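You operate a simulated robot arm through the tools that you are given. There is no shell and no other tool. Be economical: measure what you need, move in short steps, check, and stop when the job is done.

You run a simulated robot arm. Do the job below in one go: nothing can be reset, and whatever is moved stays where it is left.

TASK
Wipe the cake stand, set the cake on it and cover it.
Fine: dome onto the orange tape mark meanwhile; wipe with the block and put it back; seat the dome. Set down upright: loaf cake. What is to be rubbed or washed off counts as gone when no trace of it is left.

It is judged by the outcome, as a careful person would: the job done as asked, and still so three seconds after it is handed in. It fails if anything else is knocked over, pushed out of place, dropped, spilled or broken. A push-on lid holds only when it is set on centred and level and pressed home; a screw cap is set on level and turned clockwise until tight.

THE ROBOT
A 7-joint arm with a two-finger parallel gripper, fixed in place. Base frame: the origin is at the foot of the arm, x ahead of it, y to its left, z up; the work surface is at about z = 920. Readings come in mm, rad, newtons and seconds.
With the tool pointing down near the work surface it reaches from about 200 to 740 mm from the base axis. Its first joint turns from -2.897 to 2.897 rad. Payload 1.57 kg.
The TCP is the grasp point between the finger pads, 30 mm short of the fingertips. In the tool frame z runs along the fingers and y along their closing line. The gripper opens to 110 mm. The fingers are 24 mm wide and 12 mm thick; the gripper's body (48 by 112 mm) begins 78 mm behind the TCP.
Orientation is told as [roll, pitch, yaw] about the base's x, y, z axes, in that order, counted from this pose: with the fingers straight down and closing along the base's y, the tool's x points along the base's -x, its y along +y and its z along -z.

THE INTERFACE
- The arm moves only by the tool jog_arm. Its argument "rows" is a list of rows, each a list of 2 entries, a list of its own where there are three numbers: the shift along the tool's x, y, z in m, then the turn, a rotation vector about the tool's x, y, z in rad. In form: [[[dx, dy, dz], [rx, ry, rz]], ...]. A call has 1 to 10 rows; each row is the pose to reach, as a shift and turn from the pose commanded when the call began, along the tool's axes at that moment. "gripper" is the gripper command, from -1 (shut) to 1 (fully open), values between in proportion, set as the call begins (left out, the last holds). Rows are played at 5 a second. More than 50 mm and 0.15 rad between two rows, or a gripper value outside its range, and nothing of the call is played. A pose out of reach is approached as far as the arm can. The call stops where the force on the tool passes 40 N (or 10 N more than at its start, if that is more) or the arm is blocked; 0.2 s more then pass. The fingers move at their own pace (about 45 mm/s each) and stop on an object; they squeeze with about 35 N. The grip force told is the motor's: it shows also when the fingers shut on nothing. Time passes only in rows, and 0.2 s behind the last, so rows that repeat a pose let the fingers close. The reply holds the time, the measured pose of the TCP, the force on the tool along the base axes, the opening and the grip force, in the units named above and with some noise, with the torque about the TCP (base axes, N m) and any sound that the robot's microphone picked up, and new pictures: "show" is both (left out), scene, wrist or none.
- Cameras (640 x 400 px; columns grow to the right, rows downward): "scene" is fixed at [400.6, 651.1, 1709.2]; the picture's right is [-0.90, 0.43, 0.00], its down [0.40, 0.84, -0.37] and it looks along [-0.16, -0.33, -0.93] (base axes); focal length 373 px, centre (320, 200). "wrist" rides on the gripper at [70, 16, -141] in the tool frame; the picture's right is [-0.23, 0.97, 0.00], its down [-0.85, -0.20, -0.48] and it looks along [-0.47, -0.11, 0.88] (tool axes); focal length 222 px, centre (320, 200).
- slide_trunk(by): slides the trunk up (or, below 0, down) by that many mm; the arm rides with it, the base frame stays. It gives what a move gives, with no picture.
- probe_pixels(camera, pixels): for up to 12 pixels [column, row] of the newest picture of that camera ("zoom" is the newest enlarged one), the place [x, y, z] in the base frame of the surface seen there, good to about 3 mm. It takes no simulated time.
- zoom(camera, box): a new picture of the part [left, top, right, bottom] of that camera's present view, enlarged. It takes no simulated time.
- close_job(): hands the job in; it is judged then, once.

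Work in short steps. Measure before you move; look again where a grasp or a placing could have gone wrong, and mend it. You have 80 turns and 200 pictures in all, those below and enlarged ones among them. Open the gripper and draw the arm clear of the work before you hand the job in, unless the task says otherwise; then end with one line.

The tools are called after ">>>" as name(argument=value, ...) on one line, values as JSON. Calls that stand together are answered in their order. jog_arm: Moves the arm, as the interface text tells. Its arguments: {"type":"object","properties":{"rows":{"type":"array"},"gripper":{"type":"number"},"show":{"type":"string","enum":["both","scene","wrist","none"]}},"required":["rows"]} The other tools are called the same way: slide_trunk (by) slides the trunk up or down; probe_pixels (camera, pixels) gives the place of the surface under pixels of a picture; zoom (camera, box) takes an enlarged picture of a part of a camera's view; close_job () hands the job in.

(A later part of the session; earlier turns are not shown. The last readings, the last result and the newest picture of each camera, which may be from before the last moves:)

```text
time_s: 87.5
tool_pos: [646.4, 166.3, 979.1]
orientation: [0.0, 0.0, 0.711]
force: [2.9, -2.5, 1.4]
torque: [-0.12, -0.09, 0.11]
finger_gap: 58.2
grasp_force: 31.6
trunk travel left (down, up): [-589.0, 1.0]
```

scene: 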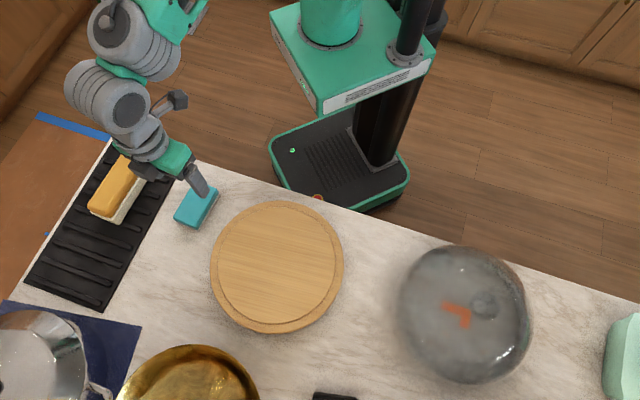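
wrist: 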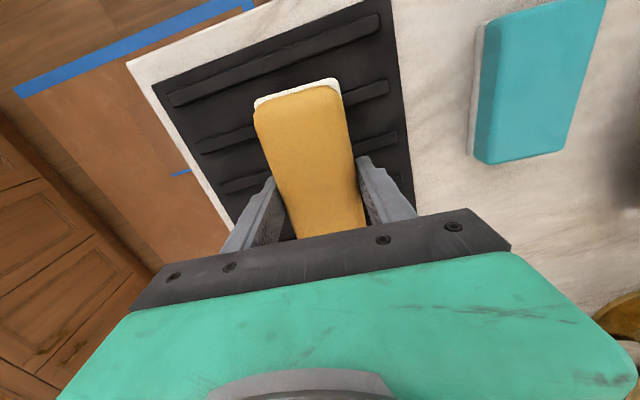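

Held at 58 mm. Lift 90 mm.

>>> jog_arm(rows=[[[0, 0, -0.008], [0, 0, 0]], [[0, 0, -0.02], [0, 0, 0]], [[0, 0, -0.04], [0, 0, 0]], [[0, 0, -0.06], [0, 0, 0]], [[0, 0, -0.08], [0, 0, 0]], [[0, 0, -0.09], [0, 0, 0]], [[0, 0, -0.09], [0, 0, 0]]], show="wrist")

>>> jog_arm(rows=[[[-0.001, 0.02, 0], [0, 0, 0]], [[-0.003, 0.055, 0], [0, 0, 0]], [[-0.005, 0.097, 0], [0, 0, 0]], [[-0.008, 0.142, 0], [0, 0, 0]], [[-0.01, 0.187, 0], [0, 0, 0]], [[-0.013, 0.232, 0], [0, 0, 0]], [[-0.016, 0.277, 0], [0, 0, 0]], [[-0.018, 0.322, 0], [0, 0, 0]], [[-0.02, 0.362, 0], [0, 0, 0]], [[-0.0216, 0.385, 0], [0, 0, 0]]], show="both")

```text
time_s: 89.1
tool_pos: [645.5, 166.9, 1071.1]
orientation: [0.002, 0.002, 0.713]
force: [0.4, -1.0, -3.3]
torque: [0.01, 0.02, 0.01]
finger_gap: 57.6
grasp_force: 35.1
trunk travel left (down, up): [-589.0, 1.0]
```

wrist: 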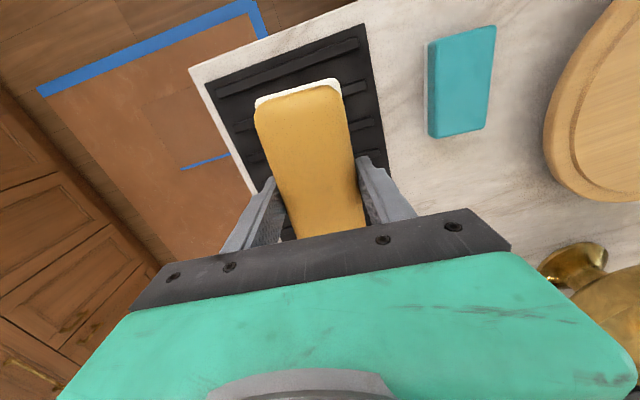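

```text
time_s: 91.3
tool_pos: [405.8, 472.2, 1070.5]
orientation: [-0.001, 0.001, 0.71]
force: [0.3, 0.4, -3.0]
torque: [-0.03, 0.01, 0.02]
finger_gap: 57.5
grasp_force: 35.2
trunk travel left (down, up): [-589.0, 1.0]
```

scene: 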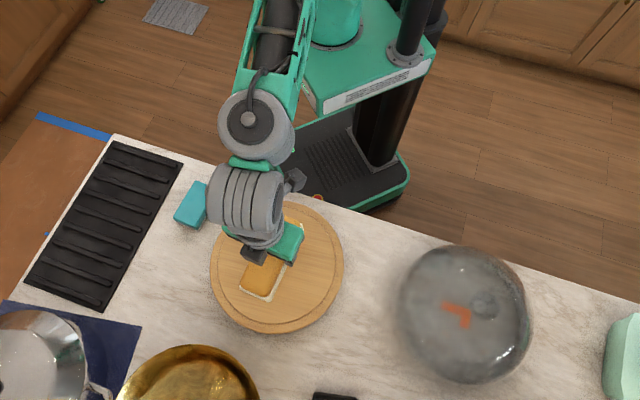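
wrist: 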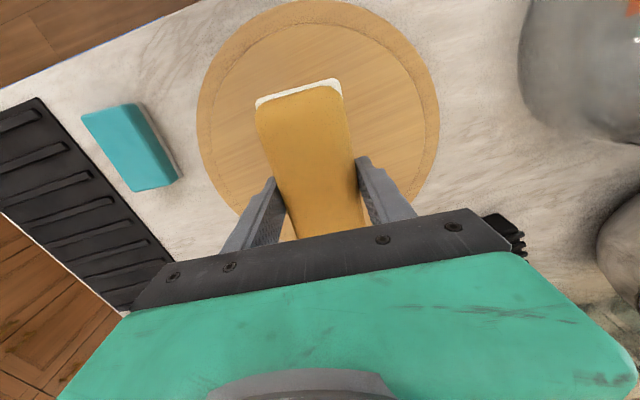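

Cake above the plate. Nudge 4 mm and lower until contact (expected TCP ≈1018).

>>> jog_arm(rows=[[[-0.003, -0.0026, 0.02], [0, 0, 0]], [[-0.003, -0.0026, 0.038], [0, 0, 0]], [[-0.003, -0.0026, 0.044], [0, 0, 0]], [[-0.003, -0.0026, 0.047], [0, 0, 0]], [[-0.003, -0.0026, 0.049], [0, 0, 0]], [[-0.003, -0.0026, 0.051], [0, 0, 0]], [[-0.003, -0.0026, 0.052], [0, 0, 0]]], show="none")

```text
time_s: 92.9
tool_pos: [414.6, 473.5, 1020.1]
orientation: [0.002, 0.0, 0.712]
force: [-0.2, -2.8, 1.4]
torque: [-0.33, 0.14, 0.12]
finger_gap: 57.6
grasp_force: 35.2
trunk travel left (down, up): [-589.0, 1.0]
```

Contact made (force rose to +1.4 N). Release and lift clear.

>>> jog_arm(rows=[[[0, 0, 0.001], [0, 0, 0]], [[0, 0, 0.001], [0, 0, 0]], [[0, 0, 0.001], [0, 0, 0]], [[0, 0, 0], [0, 0, 0]], [[0, 0, -0.02], [0, 0, 0]], [[0, 0, -0.045], [0, 0, 0]], [[0, 0, -0.07], [0, 0, 0]], [[0, 0, -0.09], [0, 0, 0]], [[0, 0, -0.09], [0, 0, 0]]], gripper=0.6, show="both")

>>> zoom(camera="wrist", box=[150, 0, 450, 240])

```text
time_s: 94.9
tool_pos: [412.8, 472.4, 1109.8]
orientation: [0.001, 0.001, 0.713]
force: [0.0, 0.0, -0.3]
torque: [0.0, 0.0, 0.04]
finger_gap: 87.9
grasp_force: 0.0
trunk travel left (down, up): [-589.0, 1.0]
```

scene: 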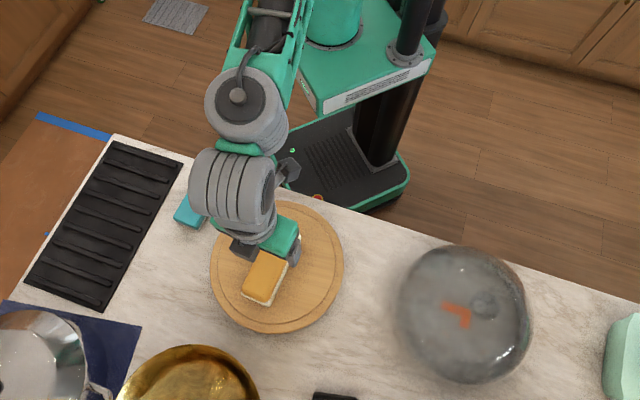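
wrist: 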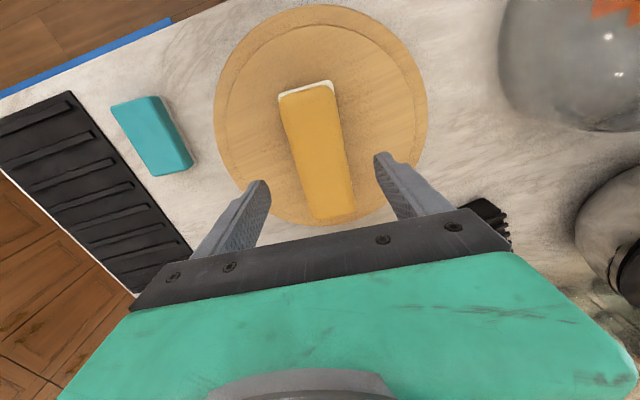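

```text
1.67 times, centred on (300, 120) of wrist
```

zoom: 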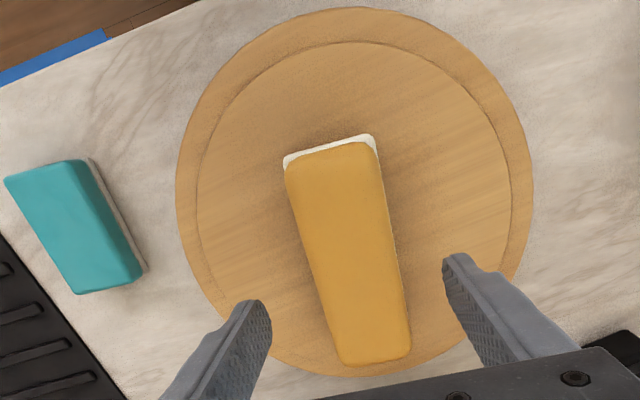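

Cake is centred and upright on the stand. Now go back for the dome: first a vertical intermediate pose at (110,640,1160) with yaw 1.34.

>>> jog_arm(rows=[[[0.004, 0.012, -0.02], [0, 0, -0.03]], [[0.014, 0.04, -0.04], [0, 0, -0.08]], [[0.028, 0.077, -0.05], [0, 0, -0.15]], [[0.042, 0.115, -0.05], [0, 0, -0.22]], [[0.056, 0.153, -0.05], [0, 0, -0.3]], [[0.07, 0.191, -0.05], [0, 0, -0.38]], [[0.084, 0.229, -0.05], [0, 0, -0.46]], [[0.098, 0.267, -0.05], [0, 0, -0.54]], [[0.112, 0.305, -0.05], [0, 0, -0.61]], [[0.1192, 0.325, -0.05], [0, 0, -0.626]]], gripper=0.5, show="scene")

```text
time_s: 97.1
tool_pos: [110.1, 643.5, 1160.2]
orientation: [0.002, -0.002, 1.339]
force: [0.5, 0.0, -0.3]
torque: [0.02, 0.0, 0.01]
finger_gap: 82.4
grasp_force: 0.0
trunk travel left (down, up): [-589.0, 1.0]
```

scene: 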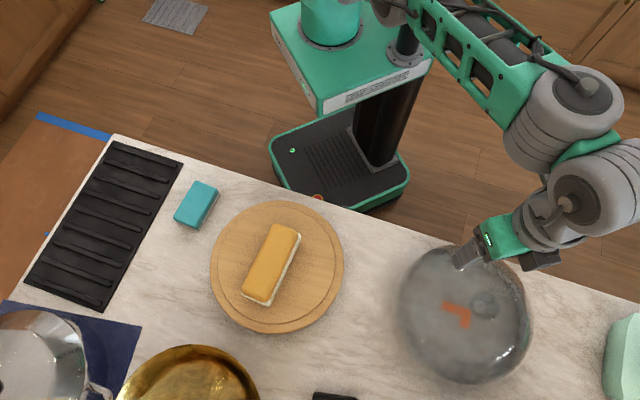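

Good. Tilt 0.25 outward while moving to the pre-grasp behind the dome knob.

>>> jog_arm(rows=[[[-0.012, 0, 0], [0, -0.07, 0]], [[-0.025, 0, 0], [0, -0.14, 0]], [[-0.038, 0, 0], [0, -0.21, 0]], [[-0.044, 0, -0.002], [0, -0.25, 0]], [[-0.044, 0, -0.002], [0, -0.25, 0]]], show="wrist")

>>> zoom(camera="wrist", box=[200, 60, 440, 210])

```text
time_s: 98.3
tool_pos: [120.5, 684.7, 1159.5]
orientation: [0.002, -0.251, 1.337]
force: [0.6, 0.3, -0.2]
torque: [-0.02, -0.01, -0.02]
finger_gap: 82.6
grasp_force: 0.1
trunk travel left (down, up): [-589.0, 1.0]
```

wrist: 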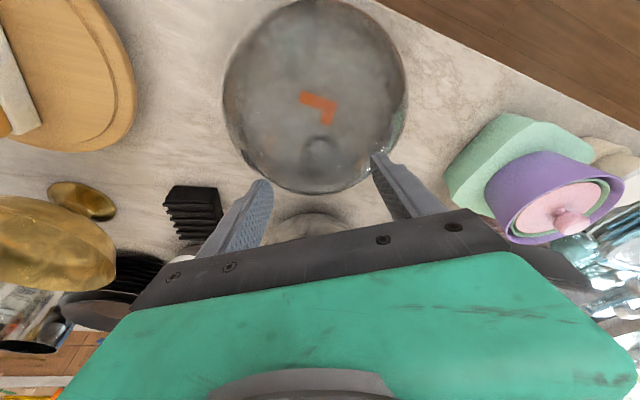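

```text
2.67 times, centred on (320, 135) of wrist
```

zoom: 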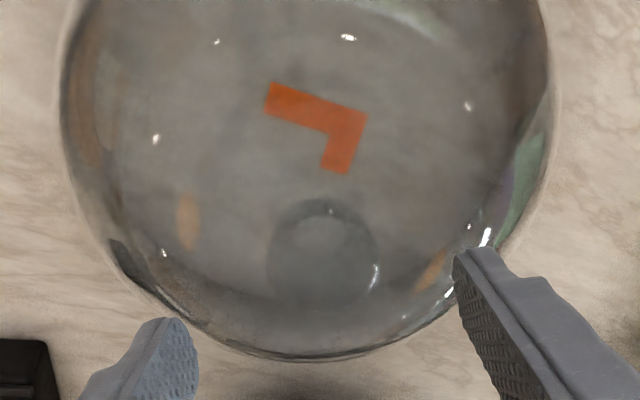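

Knob at wrist (321,156), aligned. Approach along the tool axis 84 mm.

>>> jog_arm(rows=[[[-0.003, 0, 0.02], [0, 0, 0]], [[-0.003, 0, 0.045], [0, 0, 0]], [[-0.003, 0, 0.062], [0, 0, 0]], [[-0.003, 0, 0.072], [0, 0, 0]], [[-0.003, 0, 0.078], [0, 0, 0]], [[-0.003, 0, 0.082], [0, 0, 0]], [[-0.003, 0, 0.085], [0, 0, 0]], [[-0.003, 0, 0.086], [0, 0, 0]]], show="wrist")

>>> zoom(camera="wrist", box=[200, 100, 440, 250])

```text
time_s: 100.1
tool_pos: [127.0, 707.6, 1079.2]
orientation: [0.0, -0.25, 1.339]
force: [1.3, -0.4, -0.9]
torque: [-0.01, 0.03, 0.04]
finger_gap: 82.6
grasp_force: 0.1
trunk travel left (down, up): [-589.0, 1.0]
```

wrist: 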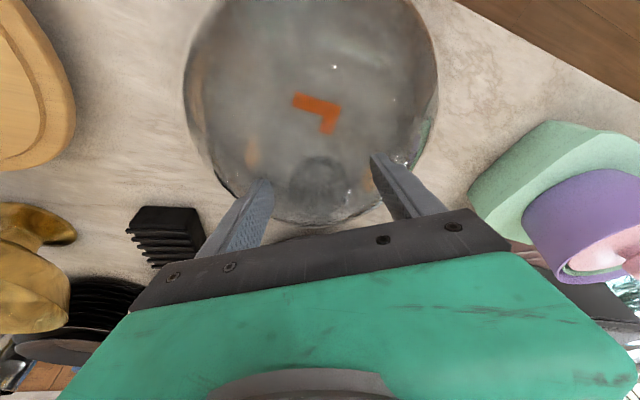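

```text
2.67 times, centred on (320, 175) of wrist
```

zoom: 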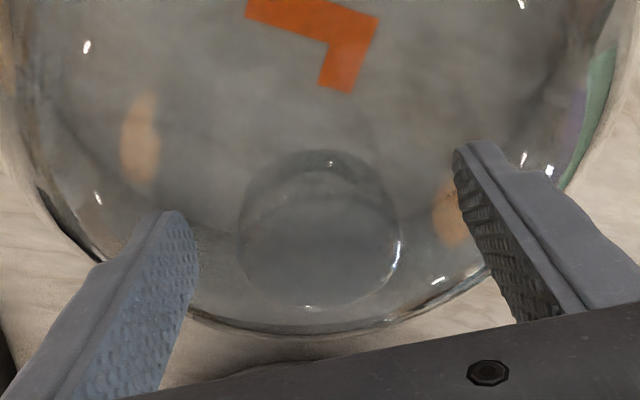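

Press 3 mm more toward the glass, then close.

>>> jog_arm(rows=[[[0, 0, 0.0015], [0, 0, 0]], [[0, 0, 0.003], [0, 0, 0]], [[0, 0, 0.003], [0, 0, 0]]], show="none")

>>> jog_arm(rows=[[[0, 0, 0], [0, 0, 0]], [[0, 0, 0], [0, 0, 0]], [[0, 0, 0], [0, 0, 0]], [[0, 0, 0], [0, 0, 0]], [[0, 0, 0], [0, 0, 0]], [[0, 0, 0], [0, 0, 0]]], gripper=-1, show="none")

>>> jog_arm(rows=[[[-0.0005, 0, -0.002], [0, 0, 0]], [[-0.001, 0, -0.004], [0, 0, 0]], [[-0.0015, 0, -0.006], [0, 0, 0]], [[-0.002, 0, -0.008], [0, 0, 0]], [[-0.003, 0, -0.011], [0, 0, 0]], [[-0.004, 0, -0.015], [0, 0, 0]], [[-0.004, 0, -0.015], [0, 0, 0]]], show="both")

```text
time_s: 100.9
tool_pos: [126.6, 709.2, 1078.4]
orientation: [0.002, -0.25, 1.337]
force: [-0.2, 0.6, 0.2]
torque: [0.02, -0.02, 0.04]
finger_gap: 82.4
grasp_force: 0.0
trunk travel left (down, up): [-589.0, 1.0]
```

```text
time_s: 102.3
tool_pos: [127.4, 709.1, 1077.0]
orientation: [0.004, -0.249, 1.337]
force: [0.8, 1.2, 1.6]
torque: [0.04, -0.21, 0.12]
finger_gap: 44.5
grasp_force: 35.1
trunk travel left (down, up): [-589.0, 1.0]
```

```text
time_s: 103.9
tool_pos: [128.4, 708.7, 1092.0]
orientation: [0.0, -0.246, 1.337]
force: [0.4, 0.1, -4.7]
torque: [0.0, -0.02, 0.02]
finger_gap: 44.6
grasp_force: 34.5
trunk travel left (down, up): [-589.0, 1.0]
```

scene: 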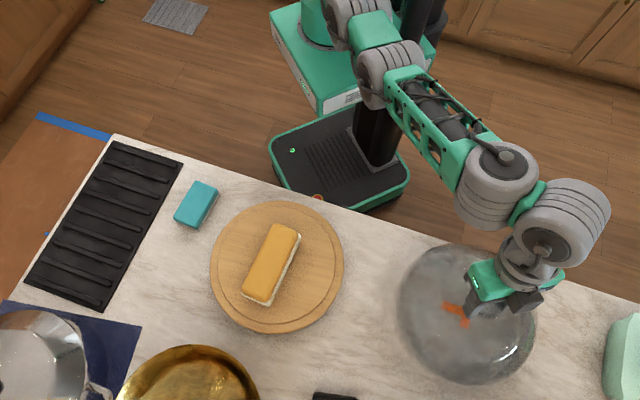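
wrist: 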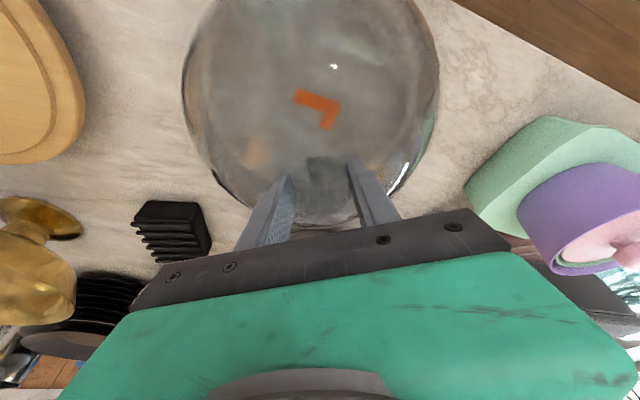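

Dome held (4.7 N). Lift 100 mm while drawing back 70 mm.

>>> jog_arm(rows=[[[0.003, 0, -0.01], [0, 0, 0]], [[0.008, 0, -0.025], [0, 0, 0]], [[0.015, 0, -0.042], [0, 0, 0]], [[0.022, 0, -0.06], [0, 0, 0]], [[0.029, 0, -0.078], [0, 0, 0]], [[0.036, 0, -0.096], [0, 0, 0]], [[0.041, 0, -0.109], [0, 0, 0]], [[0.043, 0, -0.114], [0, 0, 0]], [[0.043, 0, -0.114], [0, 0, 0]]], show="none")

```text
time_s: 105.9
tool_pos: [112.4, 640.3, 1191.3]
orientation: [0.001, -0.246, 1.337]
force: [0.0, 0.4, -5.9]
torque: [-0.01, 0.03, 0.03]
finger_gap: 44.3
grasp_force: 35.1
trunk travel left (down, up): [-589.0, 1.0]
```

Now carry over to the stand, rising another 34 mm first so the rim clears the cake.

>>> jog_arm(rows=[[[-0.004, -0.005, -0.016], [0, 0, 0]], [[-0.006, -0.025, -0.033], [0, 0, 0]], [[0.003, -0.06, -0.036], [0, 0, 0]], [[0.015, -0.1, -0.039], [0, 0, 0]], [[0.028, -0.142, -0.042], [0, 0, 0]], [[0.041, -0.185, -0.045], [0, 0, 0]], [[0.055, -0.23, -0.048], [0, 0, 0]], [[0.069, -0.272, -0.052], [0, 0, 0]], [[0.081, -0.308, -0.056], [0, 0, 0]], [[0.0887, -0.329, -0.0577], [0, 0, 0]]], show="both")

>>> zoom(camera="scene", box=[160, 150, 380, 350])

```text
time_s: 108.1
tool_pos: [418.1, 476.6, 1234.2]
orientation: [0.003, -0.246, 1.337]
force: [0.1, -0.2, -5.1]
torque: [-0.03, -0.01, 0.03]
finger_gap: 44.3
grasp_force: 34.9
out of reach, approached as far as the arm can: row 4, 5, 6, 7, 8, 9, 10
trunk travel left (down, up): [-589.0, 1.0]
```

scene: 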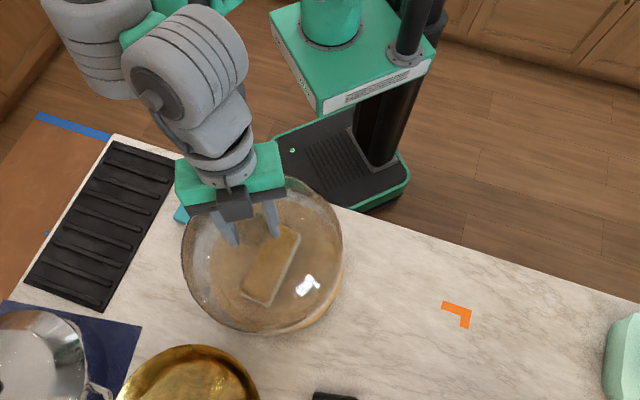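
wrist: 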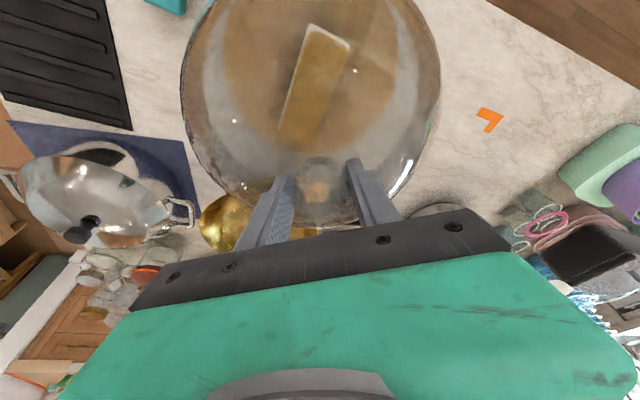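

```text
2.00 times, centred on (270, 250) of scene
```

zoom: 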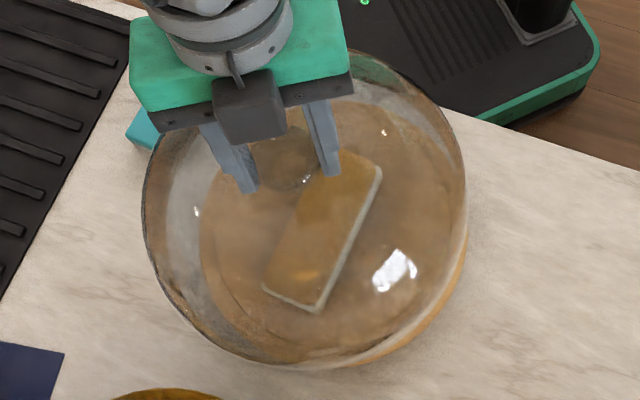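

Settled at (418,477,1234) short of the command. Descend 45 mm (dome walls clear the cake) and see whether the arm catches up.

>>> jog_arm(rows=[[[0.0025, 0, 0.0097], [0, 0, 0]], [[0.005, 0, 0.0194], [0, 0, 0]], [[0.0074, 0, 0.029], [0, 0, 0]], [[0.01, 0, 0.039], [0, 0, 0]], [[0.011, 0, 0.0436], [0, 0, 0]], [[0.011, 0, 0.0436], [0, 0, 0]]], show="none")

```text
time_s: 109.5
tool_pos: [430.5, 494.7, 1203.9]
orientation: [0.003, -0.246, 1.337]
force: [-0.7, 1.2, -5.4]
torque: [-0.03, 0.01, 0.03]
finger_gap: 44.5
grasp_force: 34.7
out of reach, approached as far as the arm can: row 1, 2, 3, 4, 5, 6
trunk travel left (down, up): [-589.0, 1.0]
```

Arm lags its command (410,467,1181), as it did near the block before it caught up. I hold in place for some rows to let it converge.

>>> jog_arm(rows=[[[0, 0, 0], [0, 0, 0]], [[0.004, 0, 0], [0, 0, 0]], [[0.008, 0, 0], [0, 0, 0]], [[0.012, 0, 0], [0, 0, 0]], [[0.012, 0, 0], [0, 0, 0]]], show="scene")

```text
time_s: 110.7
tool_pos: [433.0, 491.4, 1205.3]
orientation: [0.004, -0.246, 1.337]
force: [-1.4, -0.5, -3.7]
torque: [-0.03, 0.02, 0.0]
finger_gap: 44.6
grasp_force: 35.2
out of reach, approached as far as the arm can: row 2, 3, 4, 5
trunk travel left (down, up): [-589.0, 1.0]
```

scene: 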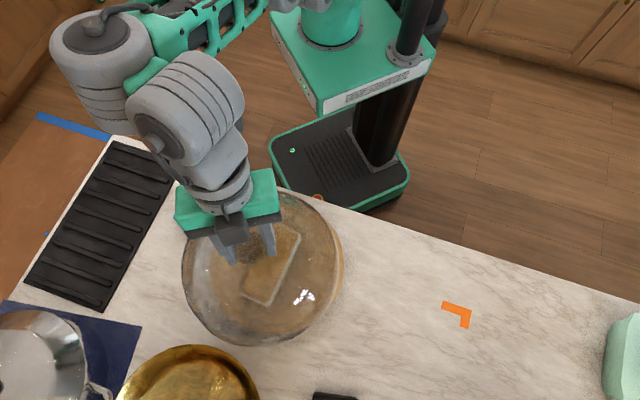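

The wrist is contorted sideways: yaw 1.34 is too large here (last joint limit). I turn the tool about the vertical by −0.5 rad while raising 20 mm.

>>> jog_arm(rows=[[[-0.012, 0, -0.01], [0.015, 0, 0.06]], [[-0.017, 0, -0.0194], [0.03, 0, 0.12]], [[-0.017, 0, -0.0194], [0.049, 0, 0.194]], [[-0.017, 0, -0.0194], [0.068, 0, 0.267]], [[-0.017, 0, -0.0194], [0.087, 0, 0.34]], [[-0.017, 0, -0.0194], [0.105, 0, 0.412]], [[-0.017, 0, -0.0194], [0.123, 0, 0.4845]], [[-0.017, 0, -0.0194], [0.123, 0, 0.4845]]], show="scene")

```text
time_s: 112.5
tool_pos: [435.7, 500.8, 1228.2]
orientation: [0.003, -0.246, 0.839]
force: [0.2, 0.0, -4.8]
torque: [-0.01, 0.01, 0.02]
finger_gap: 44.6
grasp_force: 35.1
trunk travel left (down, up): [-589.0, 1.0]
```

scene: 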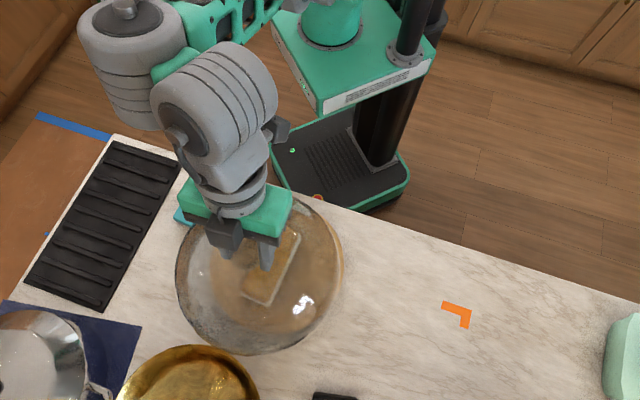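

Reachable now. Move inward to centre over the stand: target TCP ≈(408.5,467.5,1215).

>>> jog_arm(rows=[[[0.005, 0, 0.0], [0, 0, 0]], [[0.011, 0, 0.001], [0, 0, 0]], [[0.018, -0.001, 0.001], [0, 0, 0]], [[0.025, -0.001, 0.001], [0, 0, 0]], [[0.032, -0.0015, 0.002], [0, 0, 0]], [[0.039, -0.002, 0.002], [0, 0, 0]], [[0.0448, -0.002, 0.002], [0, 0, 0]], [[0.0448, -0.002, 0.002], [0, 0, 0]]], show="scene")

```text
time_s: 114.3
tool_pos: [425.9, 489.4, 1228.2]
orientation: [0.003, -0.247, 0.837]
force: [-0.1, 0.9, -5.4]
torque: [-0.01, 0.03, 0.01]
finger_gap: 44.5
grasp_force: 35.1
out of reach, approached as far as the arm can: row 3, 4, 5, 6, 7, 8
trunk travel left (down, up): [-589.0, 1.0]
```

scene: 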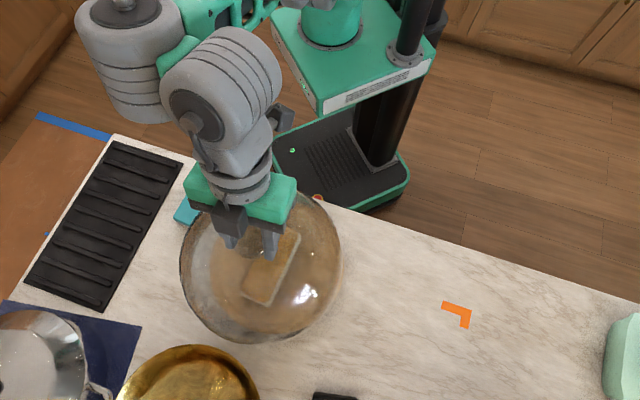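

The arm is still twisted. I take the dome back toward the free table area, turning yaw with the azimuth, to untwist and re-approach.

>>> jog_arm(rows=[[[-0.01, 0.01, 0], [0, 0, 0]], [[-0.01, 0.035, 0], [-0.01, 0, -0.04]], [[-0.005, 0.065, 0], [-0.022, 0, -0.09]], [[0.003, 0.095, 0], [-0.035, 0, -0.14]], [[0.012, 0.125, 0.002], [-0.048, 0, -0.19]], [[0.021, 0.155, 0.004], [-0.061, 0, -0.24]], [[0.03, 0.185, 0.007], [-0.074, 0, -0.29]], [[0.039, 0.215, 0.01], [-0.086, 0, -0.34]], [[0.048, 0.242, 0.013], [-0.098, 0, -0.39]], [[0.056, 0.2647, 0.0148], [-0.11, 0, -0.436]]], show="scene")

```text
time_s: 116.5
tool_pos: [193.4, 629.6, 1203.6]
orientation: [0.001, -0.247, 1.288]
force: [-0.3, -0.7, -4.7]
torque: [-0.03, 0.01, 0.03]
finger_gap: 44.4
grasp_force: 35.1
trunk travel left (down, up): [-589.0, 1.0]
```

scene: 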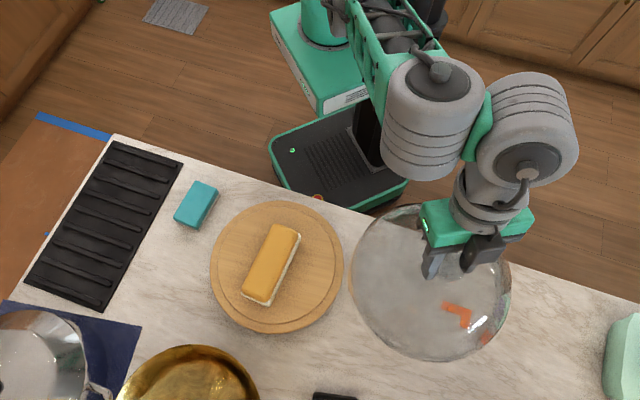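

Over free space now, no flags. The arm is likely folded past full stretch, so I repeat the unfolding trick here: extend out, dip, come back in.

>>> jog_arm(rows=[[[-0.024, 0, 0.006], [0, 0, 0]], [[-0.0485, 0, 0.012], [0, 0, 0]], [[-0.068, 0, 0.017], [0, 0, 0]], [[-0.0825, 0, 0.0207], [0, 0, 0]], [[-0.08, 0, 0.0304], [0, 0, 0]], [[-0.0776, 0, 0.04], [0, 0, 0]], [[-0.0732, 0, 0.0493], [0, 0, 0]], [[-0.0679, 0, 0.0583], [0, 0, 0]], [[-0.0562, 0, 0.0636], [0, 0, 0]], [[-0.0412, 0, 0.0619], [0, 0, 0]]], show="none")

>>> jog_arm(rows=[[[0.0146, 0, -0.0036], [0, 0, 0]], [[0.03, 0, -0.0073], [0, 0, 0]], [[0.0436, 0, -0.011], [0, 0, 0]], [[0.058, 0, -0.0146], [0, 0, 0]], [[0.073, 0, -0.018], [0, 0, 0]], [[0.087, 0, -0.022], [0, 0, 0]], [[0.087, 0, -0.022], [0, 0, 0]]], show="scene")

```text
time_s: 118.7
tool_pos: [211.2, 684.0, 1155.4]
orientation: [0.0, -0.249, 1.288]
force: [-0.7, -0.1, -4.3]
torque: [-0.02, 0.02, 0.0]
finger_gap: 44.7
grasp_force: 34.9
out of reach, approached as far as the arm can: row 3, 4, 5, 6, 7, 8
trunk travel left (down, up): [-589.0, 1.0]
```

```text
time_s: 120.3
tool_pos: [207.0, 679.9, 1170.8]
orientation: [-0.002, -0.246, 1.288]
force: [0.0, 0.6, -4.9]
torque: [-0.04, 0.0, -0.01]
finger_gap: 44.3
grasp_force: 35.2
out of reach, approached as far as the arm can: row 1, 2, 3, 4, 5, 6, 7
trunk travel left (down, up): [-589.0, 1.0]
```

scene: 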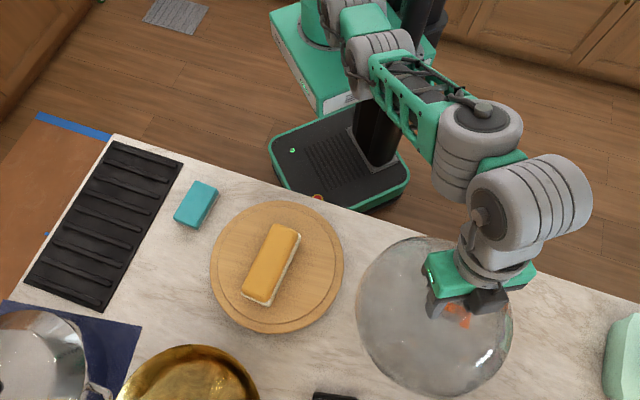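

Better idea: in this stretched fold the arm reaches the stand when raised higher, and the trunk can then slide straight down (589 mm of travel) to seat the dome. I arc up and around to above the stand, yaw tracking the azimuth.

>>> jog_arm(rows=[[[0.0064, 0.0005, -0.0264], [0, 0, 0]], [[0.0166, -0.0045, -0.0568], [0, 0, 0]], [[0.0279, -0.012, -0.0884], [0, 0, 0]], [[0.0388, -0.0278, -0.1201], [0.012, 0, 0.0485]], [[0.0513, -0.0505, -0.1418], [0.024, 0, 0.097]], [[0.0599, -0.0846, -0.148], [0.037, 0, 0.1455]], [[0.0681, -0.1235, -0.1501], [0.052, 0, 0.2086]], [[0.0775, -0.1617, -0.1524], [0.068, 0, 0.2716]], [[0.0887, -0.1973, -0.1552], [0.083, 0, 0.33]], [[0.0994, -0.2276, -0.1579], [0.095, 0, 0.378]]], show="none")

>>> jog_arm(rows=[[[0, 0, 0], [0, 0, 0]], [[0, 0, 0], [0, 0, 0]]], show="scene")

```text
time_s: 121.6
tool_pos: [242.2, 593.9, 1319.0]
orientation: [0.004, -0.245, 1.166]
force: [-2.3, 17.3, -18.9]
torque: [-0.99, -1.07, -1.12]
finger_gap: 44.3
grasp_force: 35.3
out of reach, approached as far as the arm can: row 1, 2, 3, 4, 5, 6
trunk travel left (down, up): [-589.0, 1.0]
stopped in row 6: the force on the tool passed its limit at 51 N (the readings are from after the stop); the commanded pose is now the measured one
```

```text
time_s: 122.2
tool_pos: [242.8, 591.4, 1321.9]
orientation: [0.002, -0.248, 1.164]
force: [-5.0, 23.9, -23.2]
torque: [-1.39, -1.68, -1.7]
finger_gap: 44.4
grasp_force: 35.2
trunk travel left (down, up): [-589.0, 1.0]
```

scene: 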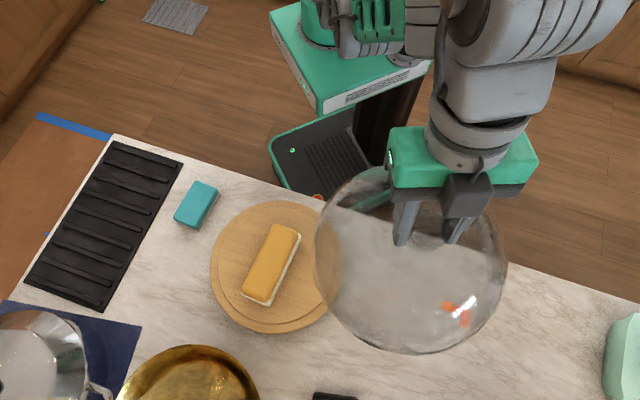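

Arm suddenly refolded and the dome's inner side now presses the elbow (24 N). Back off outward and down at once.

>>> jog_arm(rows=[[[-0.012, 0, 0.004], [0, 0, 0]], [[-0.024, 0, 0.01], [0, 0, 0]], [[-0.03, 0, 0.022], [0, 0, 0]], [[-0.029, 0, 0.036], [0, 0, 0]], [[-0.026, 0, 0.052], [0, 0, 0]], [[-0.022, 0, 0.07], [0, 0, 0]], [[-0.0193, 0, 0.0873], [0, 0, 0]], [[-0.0193, 0, 0.0873], [0, 0, 0]]], show="both")

>>> probe_pixels(camera="scene", pixels=[[370, 20], [365, 45], [400, 40], [350, 30], [390, 20], [430, 30], [480, 40]])

```text
time_s: 124.0
tool_pos: [258.1, 633.0, 1241.9]
orientation: [0.0, -0.244, 1.167]
force: [-0.3, 0.9, -5.3]
torque: [-0.01, -0.01, -0.02]
finger_gap: 44.4
grasp_force: 35.1
out of reach, approached as far as the arm can: row 2, 3, 7, 8
trunk travel left (down, up): [-589.0, 1.0]
```

scene: 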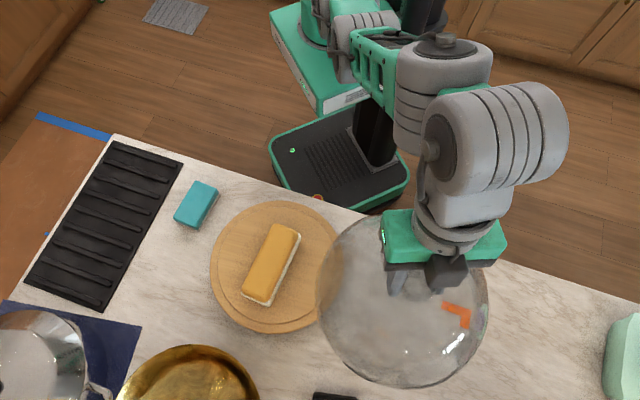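
wrist: 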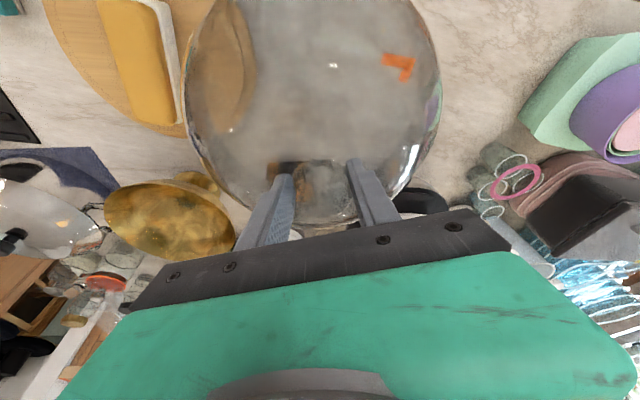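

```text
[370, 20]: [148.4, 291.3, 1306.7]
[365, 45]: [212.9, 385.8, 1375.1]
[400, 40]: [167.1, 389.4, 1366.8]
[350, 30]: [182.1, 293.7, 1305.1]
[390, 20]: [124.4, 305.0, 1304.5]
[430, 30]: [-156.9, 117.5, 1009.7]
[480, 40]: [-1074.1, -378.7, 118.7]
```

Contact is gone and the dome is still held level (5.3 N). This time I follow a waypoint arc kept inside the reachable band, to (408,467,1294) over the stand, yaw tracking.

>>> jog_arm(rows=[[[0.0094, -0.0038, -0.023], [0, 0, 0]], [[0.019, -0.0123, -0.046], [0, 0, 0]], [[0.0306, -0.0294, -0.0591], [0.0097, 0, 0.0388]], [[0.0425, -0.0555, -0.0642], [0.0205, 0, 0.0825]], [[0.0477, -0.0915, -0.0655], [0.034, 0, 0.136]], [[0.0537, -0.1279, -0.067], [0.048, 0, 0.194]], [[0.0632, -0.1636, -0.0694], [0.063, 0, 0.252]], [[0.0726, -0.1917, -0.0717], [0.074, 0, 0.296]], [[0.0752, -0.202, -0.0724], [0.077, 0, 0.3105]], [[0.0752, -0.202, -0.0724], [0.077, 0, 0.3105]]], show="both")

```text
time_s: 124.9
tool_pos: [278.7, 580.5, 1319.5]
orientation: [0.001, -0.248, 1.104]
force: [-2.2, 16.8, -17.0]
torque: [-1.0, -1.01, -1.07]
finger_gap: 44.5
grasp_force: 35.0
out of reach, approached as far as the arm can: row 1, 2, 3, 4
trunk travel left (down, up): [-589.0, 1.0]
stopped in row 4: the force on the tool passed its limit at 55 N (the readings are from after the stop); the commanded pose is now the measured one
```

scene: 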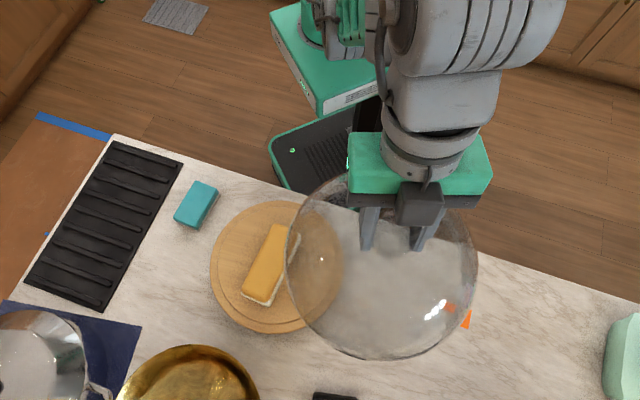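
wrist: 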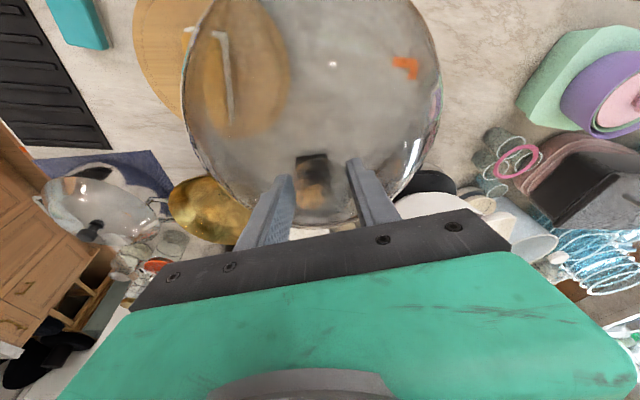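

Same refold. Command equals measurement now, so I go mostly down (little outward) to free the contact, then swing to the stand at z 1240; the trunk will do the final lowering.

>>> jog_arm(rows=[[[-0.0073, 0, 0.0101], [0, 0, 0]], [[-0.0086, 0.0004, 0.0269], [0, 0, 0]], [[-0.0041, -0.0004, 0.0464], [0, 0, 0]], [[0.002, -0.0022, 0.0655], [0, 0, 0]], [[0.0098, -0.0076, 0.08], [0, 0, 0]], [[0.0193, -0.0237, 0.0776], [0.006, 0, 0.024]], [[0.0301, -0.0573, 0.0749], [0.015, 0, 0.058]], [[0.0386, -0.0954, 0.0728], [0.029, 0, 0.116]], [[0.0494, -0.1312, 0.0701], [0.044, 0, 0.175]], [[0.0607, -0.1668, 0.0673], [0.061, 0, 0.2425]]], show="none")

>>> jog_arm(rows=[[[0, 0, 0], [0, 0, 0]], [[0, 0, 0], [0, 0, 0]]], show="both")

```text
time_s: 126.6
tool_pos: [339.3, 555.5, 1314.8]
orientation: [0.003, -0.245, 1.018]
force: [-0.7, 15.0, -24.5]
torque: [-0.28, -1.38, -1.02]
finger_gap: 44.5
grasp_force: 34.8
out of reach, approached as far as the arm can: row 3, 4, 5, 6, 7, 8
trunk travel left (down, up): [-589.0, 1.0]
stopped in row 8: the force on the tool passed its limit at 67 N (the readings are from after the stop); the commanded pose is now the measured one
```

```text
time_s: 127.3
tool_pos: [339.4, 556.6, 1313.9]
orientation: [0.004, -0.248, 1.017]
force: [3.1, 15.5, -17.3]
torque: [-1.06, -0.46, -0.78]
finger_gap: 44.4
grasp_force: 35.5
trunk travel left (down, up): [-589.0, 1.0]
stopped in row 2: the force on the tool passed its limit at 42 N (the readings are from after the stop); the commanded pose is now the measured one
```

scene: 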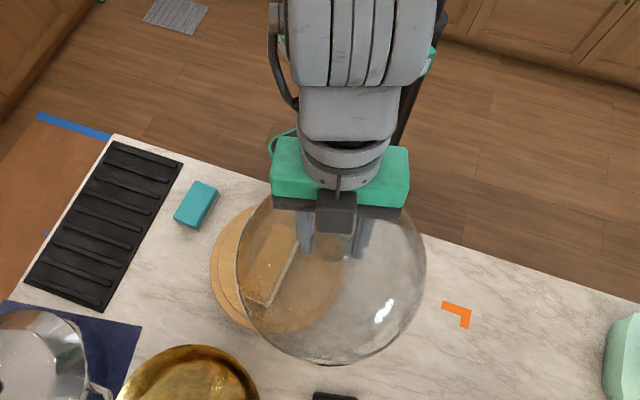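
wrist: 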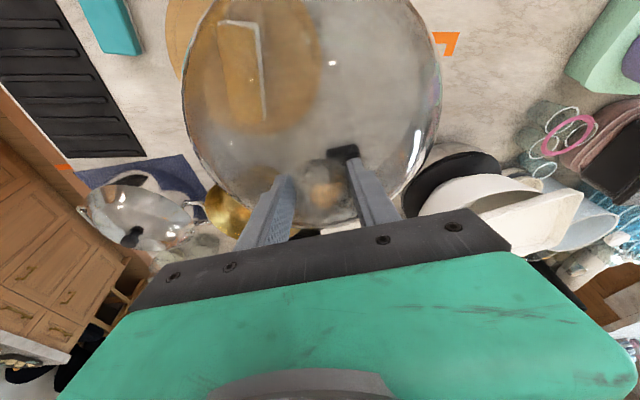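

Still pressed. New approach: back off as before (out 40, down 80), then turn the tool ~−1.48 rad about the vertical so its lean is sideways; that brings the dome inward to the stand radius within the arm's reachable band.

>>> jog_arm(rows=[[[-0.012, 0, 0.004], [0, 0, 0]], [[-0.024, 0, 0.01], [0, 0, 0]], [[-0.03, 0, 0.022], [0, 0, 0]], [[-0.029, 0, 0.036], [0, 0, 0]], [[-0.026, 0, 0.052], [0, 0, 0]], [[-0.022, 0, 0.07], [0, 0, 0]], [[-0.0193, 0, 0.0873], [0, 0, 0]], [[-0.0193, 0, 0.0873], [0, 0, 0]]], show="none")

>>> jog_arm(rows=[[[0.0075, -0.0102, -0.0019], [0.036, 0, 0.1436]], [[0.015, -0.0205, -0.0038], [0.072, 0, 0.2871]], [[0.0225, -0.0307, -0.0056], [0.108, 0, 0.4307]], [[0.03, -0.041, -0.0075], [0.144, 0, 0.5742]], [[0.0375, -0.0512, -0.0094], [0.18, 0, 0.7178]], [[0.045, -0.0614, -0.0113], [0.216, 0, 0.8614]], [[0.0525, -0.0717, -0.0132], [0.252, 0, 1.0049]], [[0.06, -0.0819, -0.015], [0.288, 0, 1.1485]], [[0.0675, -0.0922, -0.0169], [0.324, 0, 1.292]], [[0.075, -0.1024, -0.0188], [0.36, 0, 1.4356]]], show="both")

```text
time_s: 129.1
tool_pos: [360.0, 586.9, 1235.2]
orientation: [0.003, -0.246, 1.017]
force: [-0.9, 0.1, -4.6]
torque: [0.02, -0.02, 0.01]
finger_gap: 44.4
grasp_force: 35.3
out of reach, approached as far as the arm can: row 2, 3
trunk travel left (down, up): [-589.0, 1.0]
```

```text
time_s: 131.3
tool_pos: [405.7, 469.6, 1231.9]
orientation: [0.0, -0.242, -0.463]
force: [0.1, 1.1, -4.5]
torque: [0.02, 0.01, -0.01]
finger_gap: 44.7
grasp_force: 35.0
trunk travel left (down, up): [-589.0, 1.0]
5 turns are left
```

scene: 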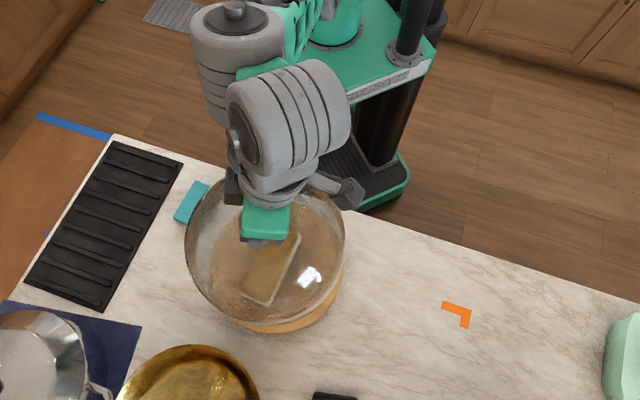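
wrist: 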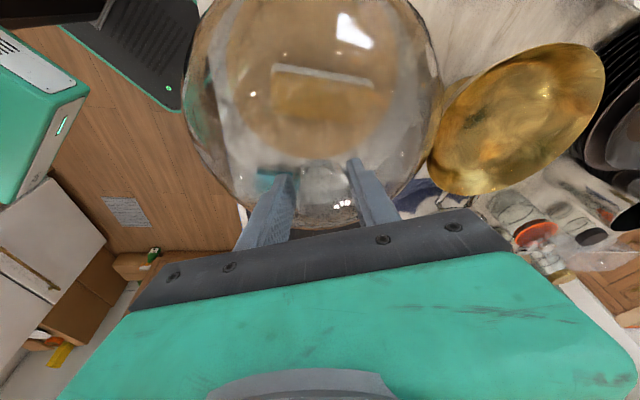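

Excellent: fully reachable, dome above the stand at (406,470,1232). I nudge ~3 mm to centre and lower with the trunk to just above the seat, then look.

>>> jog_arm(rows=[[[-0.0007, 0.0016, 0.0002], [0, 0, 0]], [[-0.0014, 0.0032, 0.0003], [0, 0, 0]], [[-0.0014, 0.0032, 0.0003], [0, 0, 0]]], show="none")

>>> slide_trunk(by=-80)

>>> slide_trunk(by=-20)

>>> jog_arm(rows=[[[0, 0, 0], [0, 0, 0]], [[0, 0, 0], [0, 0, 0]]], show="both")

>>> zoom(camera="scene", box=[190, 180, 360, 345])

>>> zoom(camera="wrist", box=[160, 0, 460, 230])

```text
time_s: 132.1
tool_pos: [407.5, 474.9, 1234.7]
orientation: [-0.001, -0.242, -0.46]
force: [0.6, -0.2, -4.2]
torque: [0.04, 0.07, 0.01]
finger_gap: 44.8
grasp_force: 34.9
trunk travel left (down, up): [-589.0, 1.0]
```

```text
time_s: 133.2
tool_pos: [408.4, 474.6, 1153.4]
orientation: [0.0, -0.243, -0.462]
force: [-0.2, -0.1, -4.8]
torque: [-0.01, 0.01, 0.0]
finger_gap: 44.5
grasp_force: 35.1
trunk travel left (down, up): [-509.0, 81.0]
```

```text
time_s: 133.9
tool_pos: [408.9, 473.2, 1134.2]
orientation: [0.0, -0.243, -0.461]
force: [0.0, -0.1, -5.0]
torque: [0.02, 0.03, 0.01]
finger_gap: 44.8
grasp_force: 35.3
trunk travel left (down, up): [-489.0, 101.0]
```

```text
time_s: 134.5
tool_pos: [407.2, 474.3, 1133.6]
orientation: [0.0, -0.242, -0.461]
force: [-0.7, -0.6, -4.8]
torque: [0.02, 0.01, 0.0]
finger_gap: 44.5
grasp_force: 34.9
trunk travel left (down, up): [-489.0, 101.0]
```

scene: 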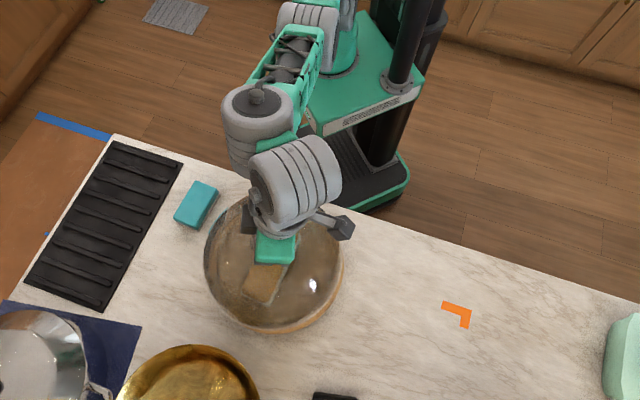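
wrist: 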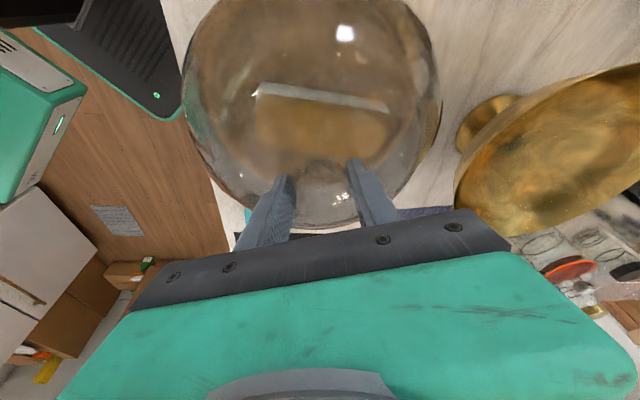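

```text
2.42 times, centred on (275, 262) of scene
```

zoom: 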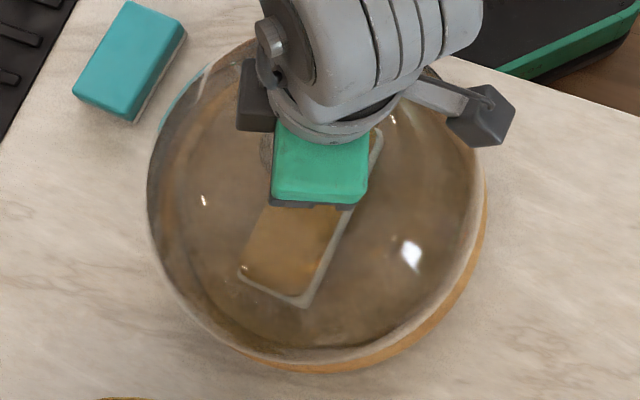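

```text
1.74 times, centred on (310, 115) of wrist
4 turns are left
```

zoom: 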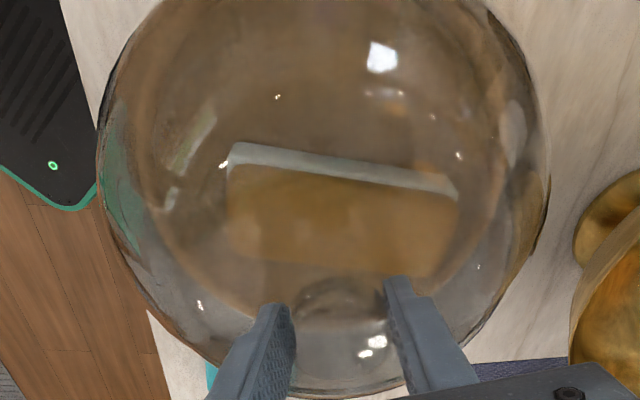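

Dome sits ~10 mm above the ledge, TCP ≈(408,474.2) so knob ≈(410.4,473). I nudge −1.5 mm in y, lower by trunk, then press down with force-limited steps.

>>> jog_arm(rows=[[[-0.0006, -0.0013, 0.0002], [0, 0, 0]], [[-0.0006, -0.0013, 0.0002], [0, 0, 0]]], show="none")

>>> slide_trunk(by=-7)

>>> jog_arm(rows=[[[0.0003, 0, 0.001], [0, 0, 0]], [[0.0005, 0, 0.002], [0, 0, 0]], [[0.0007, 0, 0.003], [0, 0, 0]], [[0.001, 0, 0.004], [0, 0, 0]], [[0.0012, 0, 0.005], [0, 0, 0]], [[0.0015, 0, 0.006], [0, 0, 0]], [[0.0017, 0, 0.007], [0, 0, 0]], [[0.002, 0, 0.008], [0, 0, 0]], [[0.002, 0, 0.008], [0, 0, 0]]], show="both")

>>> zoom(camera="scene", box=[190, 180, 360, 345])

```text
time_s: 135.1
tool_pos: [406.9, 471.7, 1133.7]
orientation: [0.001, -0.243, -0.46]
force: [0.1, -0.1, -5.7]
torque: [0.04, 0.01, -0.02]
finger_gap: 44.4
grasp_force: 35.2
trunk travel left (down, up): [-489.0, 101.0]
```

```text
time_s: 135.7
tool_pos: [406.5, 472.5, 1125.4]
orientation: [0.0, -0.242, -0.461]
force: [-0.2, -0.3, -4.9]
torque: [-0.02, 0.01, -0.02]
finger_gap: 44.5
grasp_force: 34.5
trunk travel left (down, up): [-482.0, 108.0]
```

```text
time_s: 137.8
tool_pos: [408.5, 470.7, 1123.0]
orientation: [0.011, -0.245, -0.463]
force: [-0.9, 2.0, 10.1]
torque: [-1.22, 0.84, -0.3]
finger_gap: 44.5
grasp_force: 35.2
trunk travel left (down, up): [-482.0, 108.0]
stopped in row 9: the force on the tool passed its limit at 41 N (the readings are from after the stop); the commanded pose is now the measured one
```

scene: 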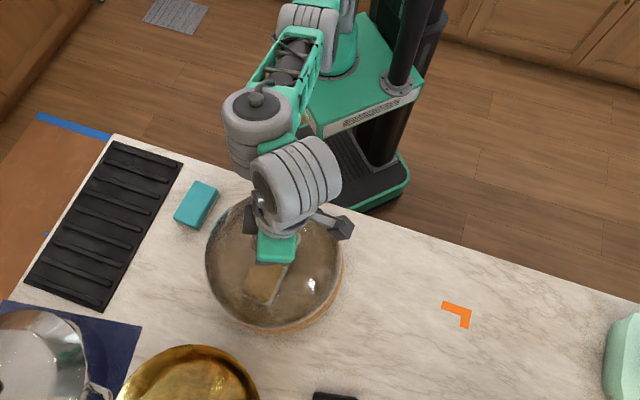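
wrist: 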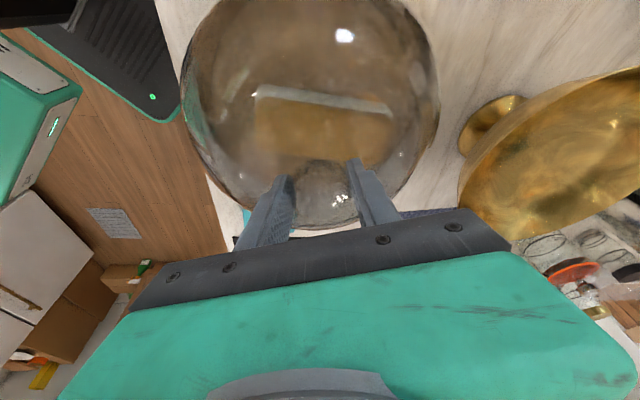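

```text
2.42 times, centred on (275, 262) of scene
3 turns are left
```

zoom: 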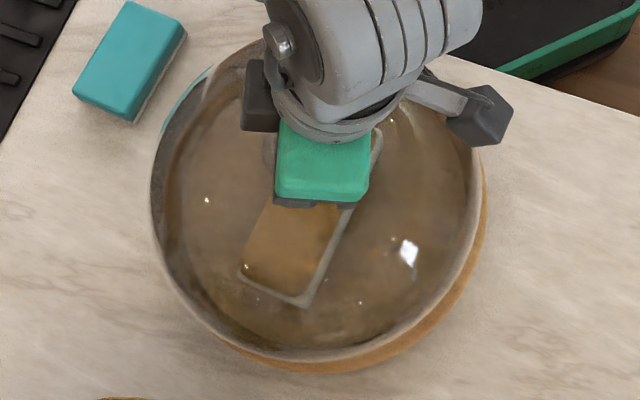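

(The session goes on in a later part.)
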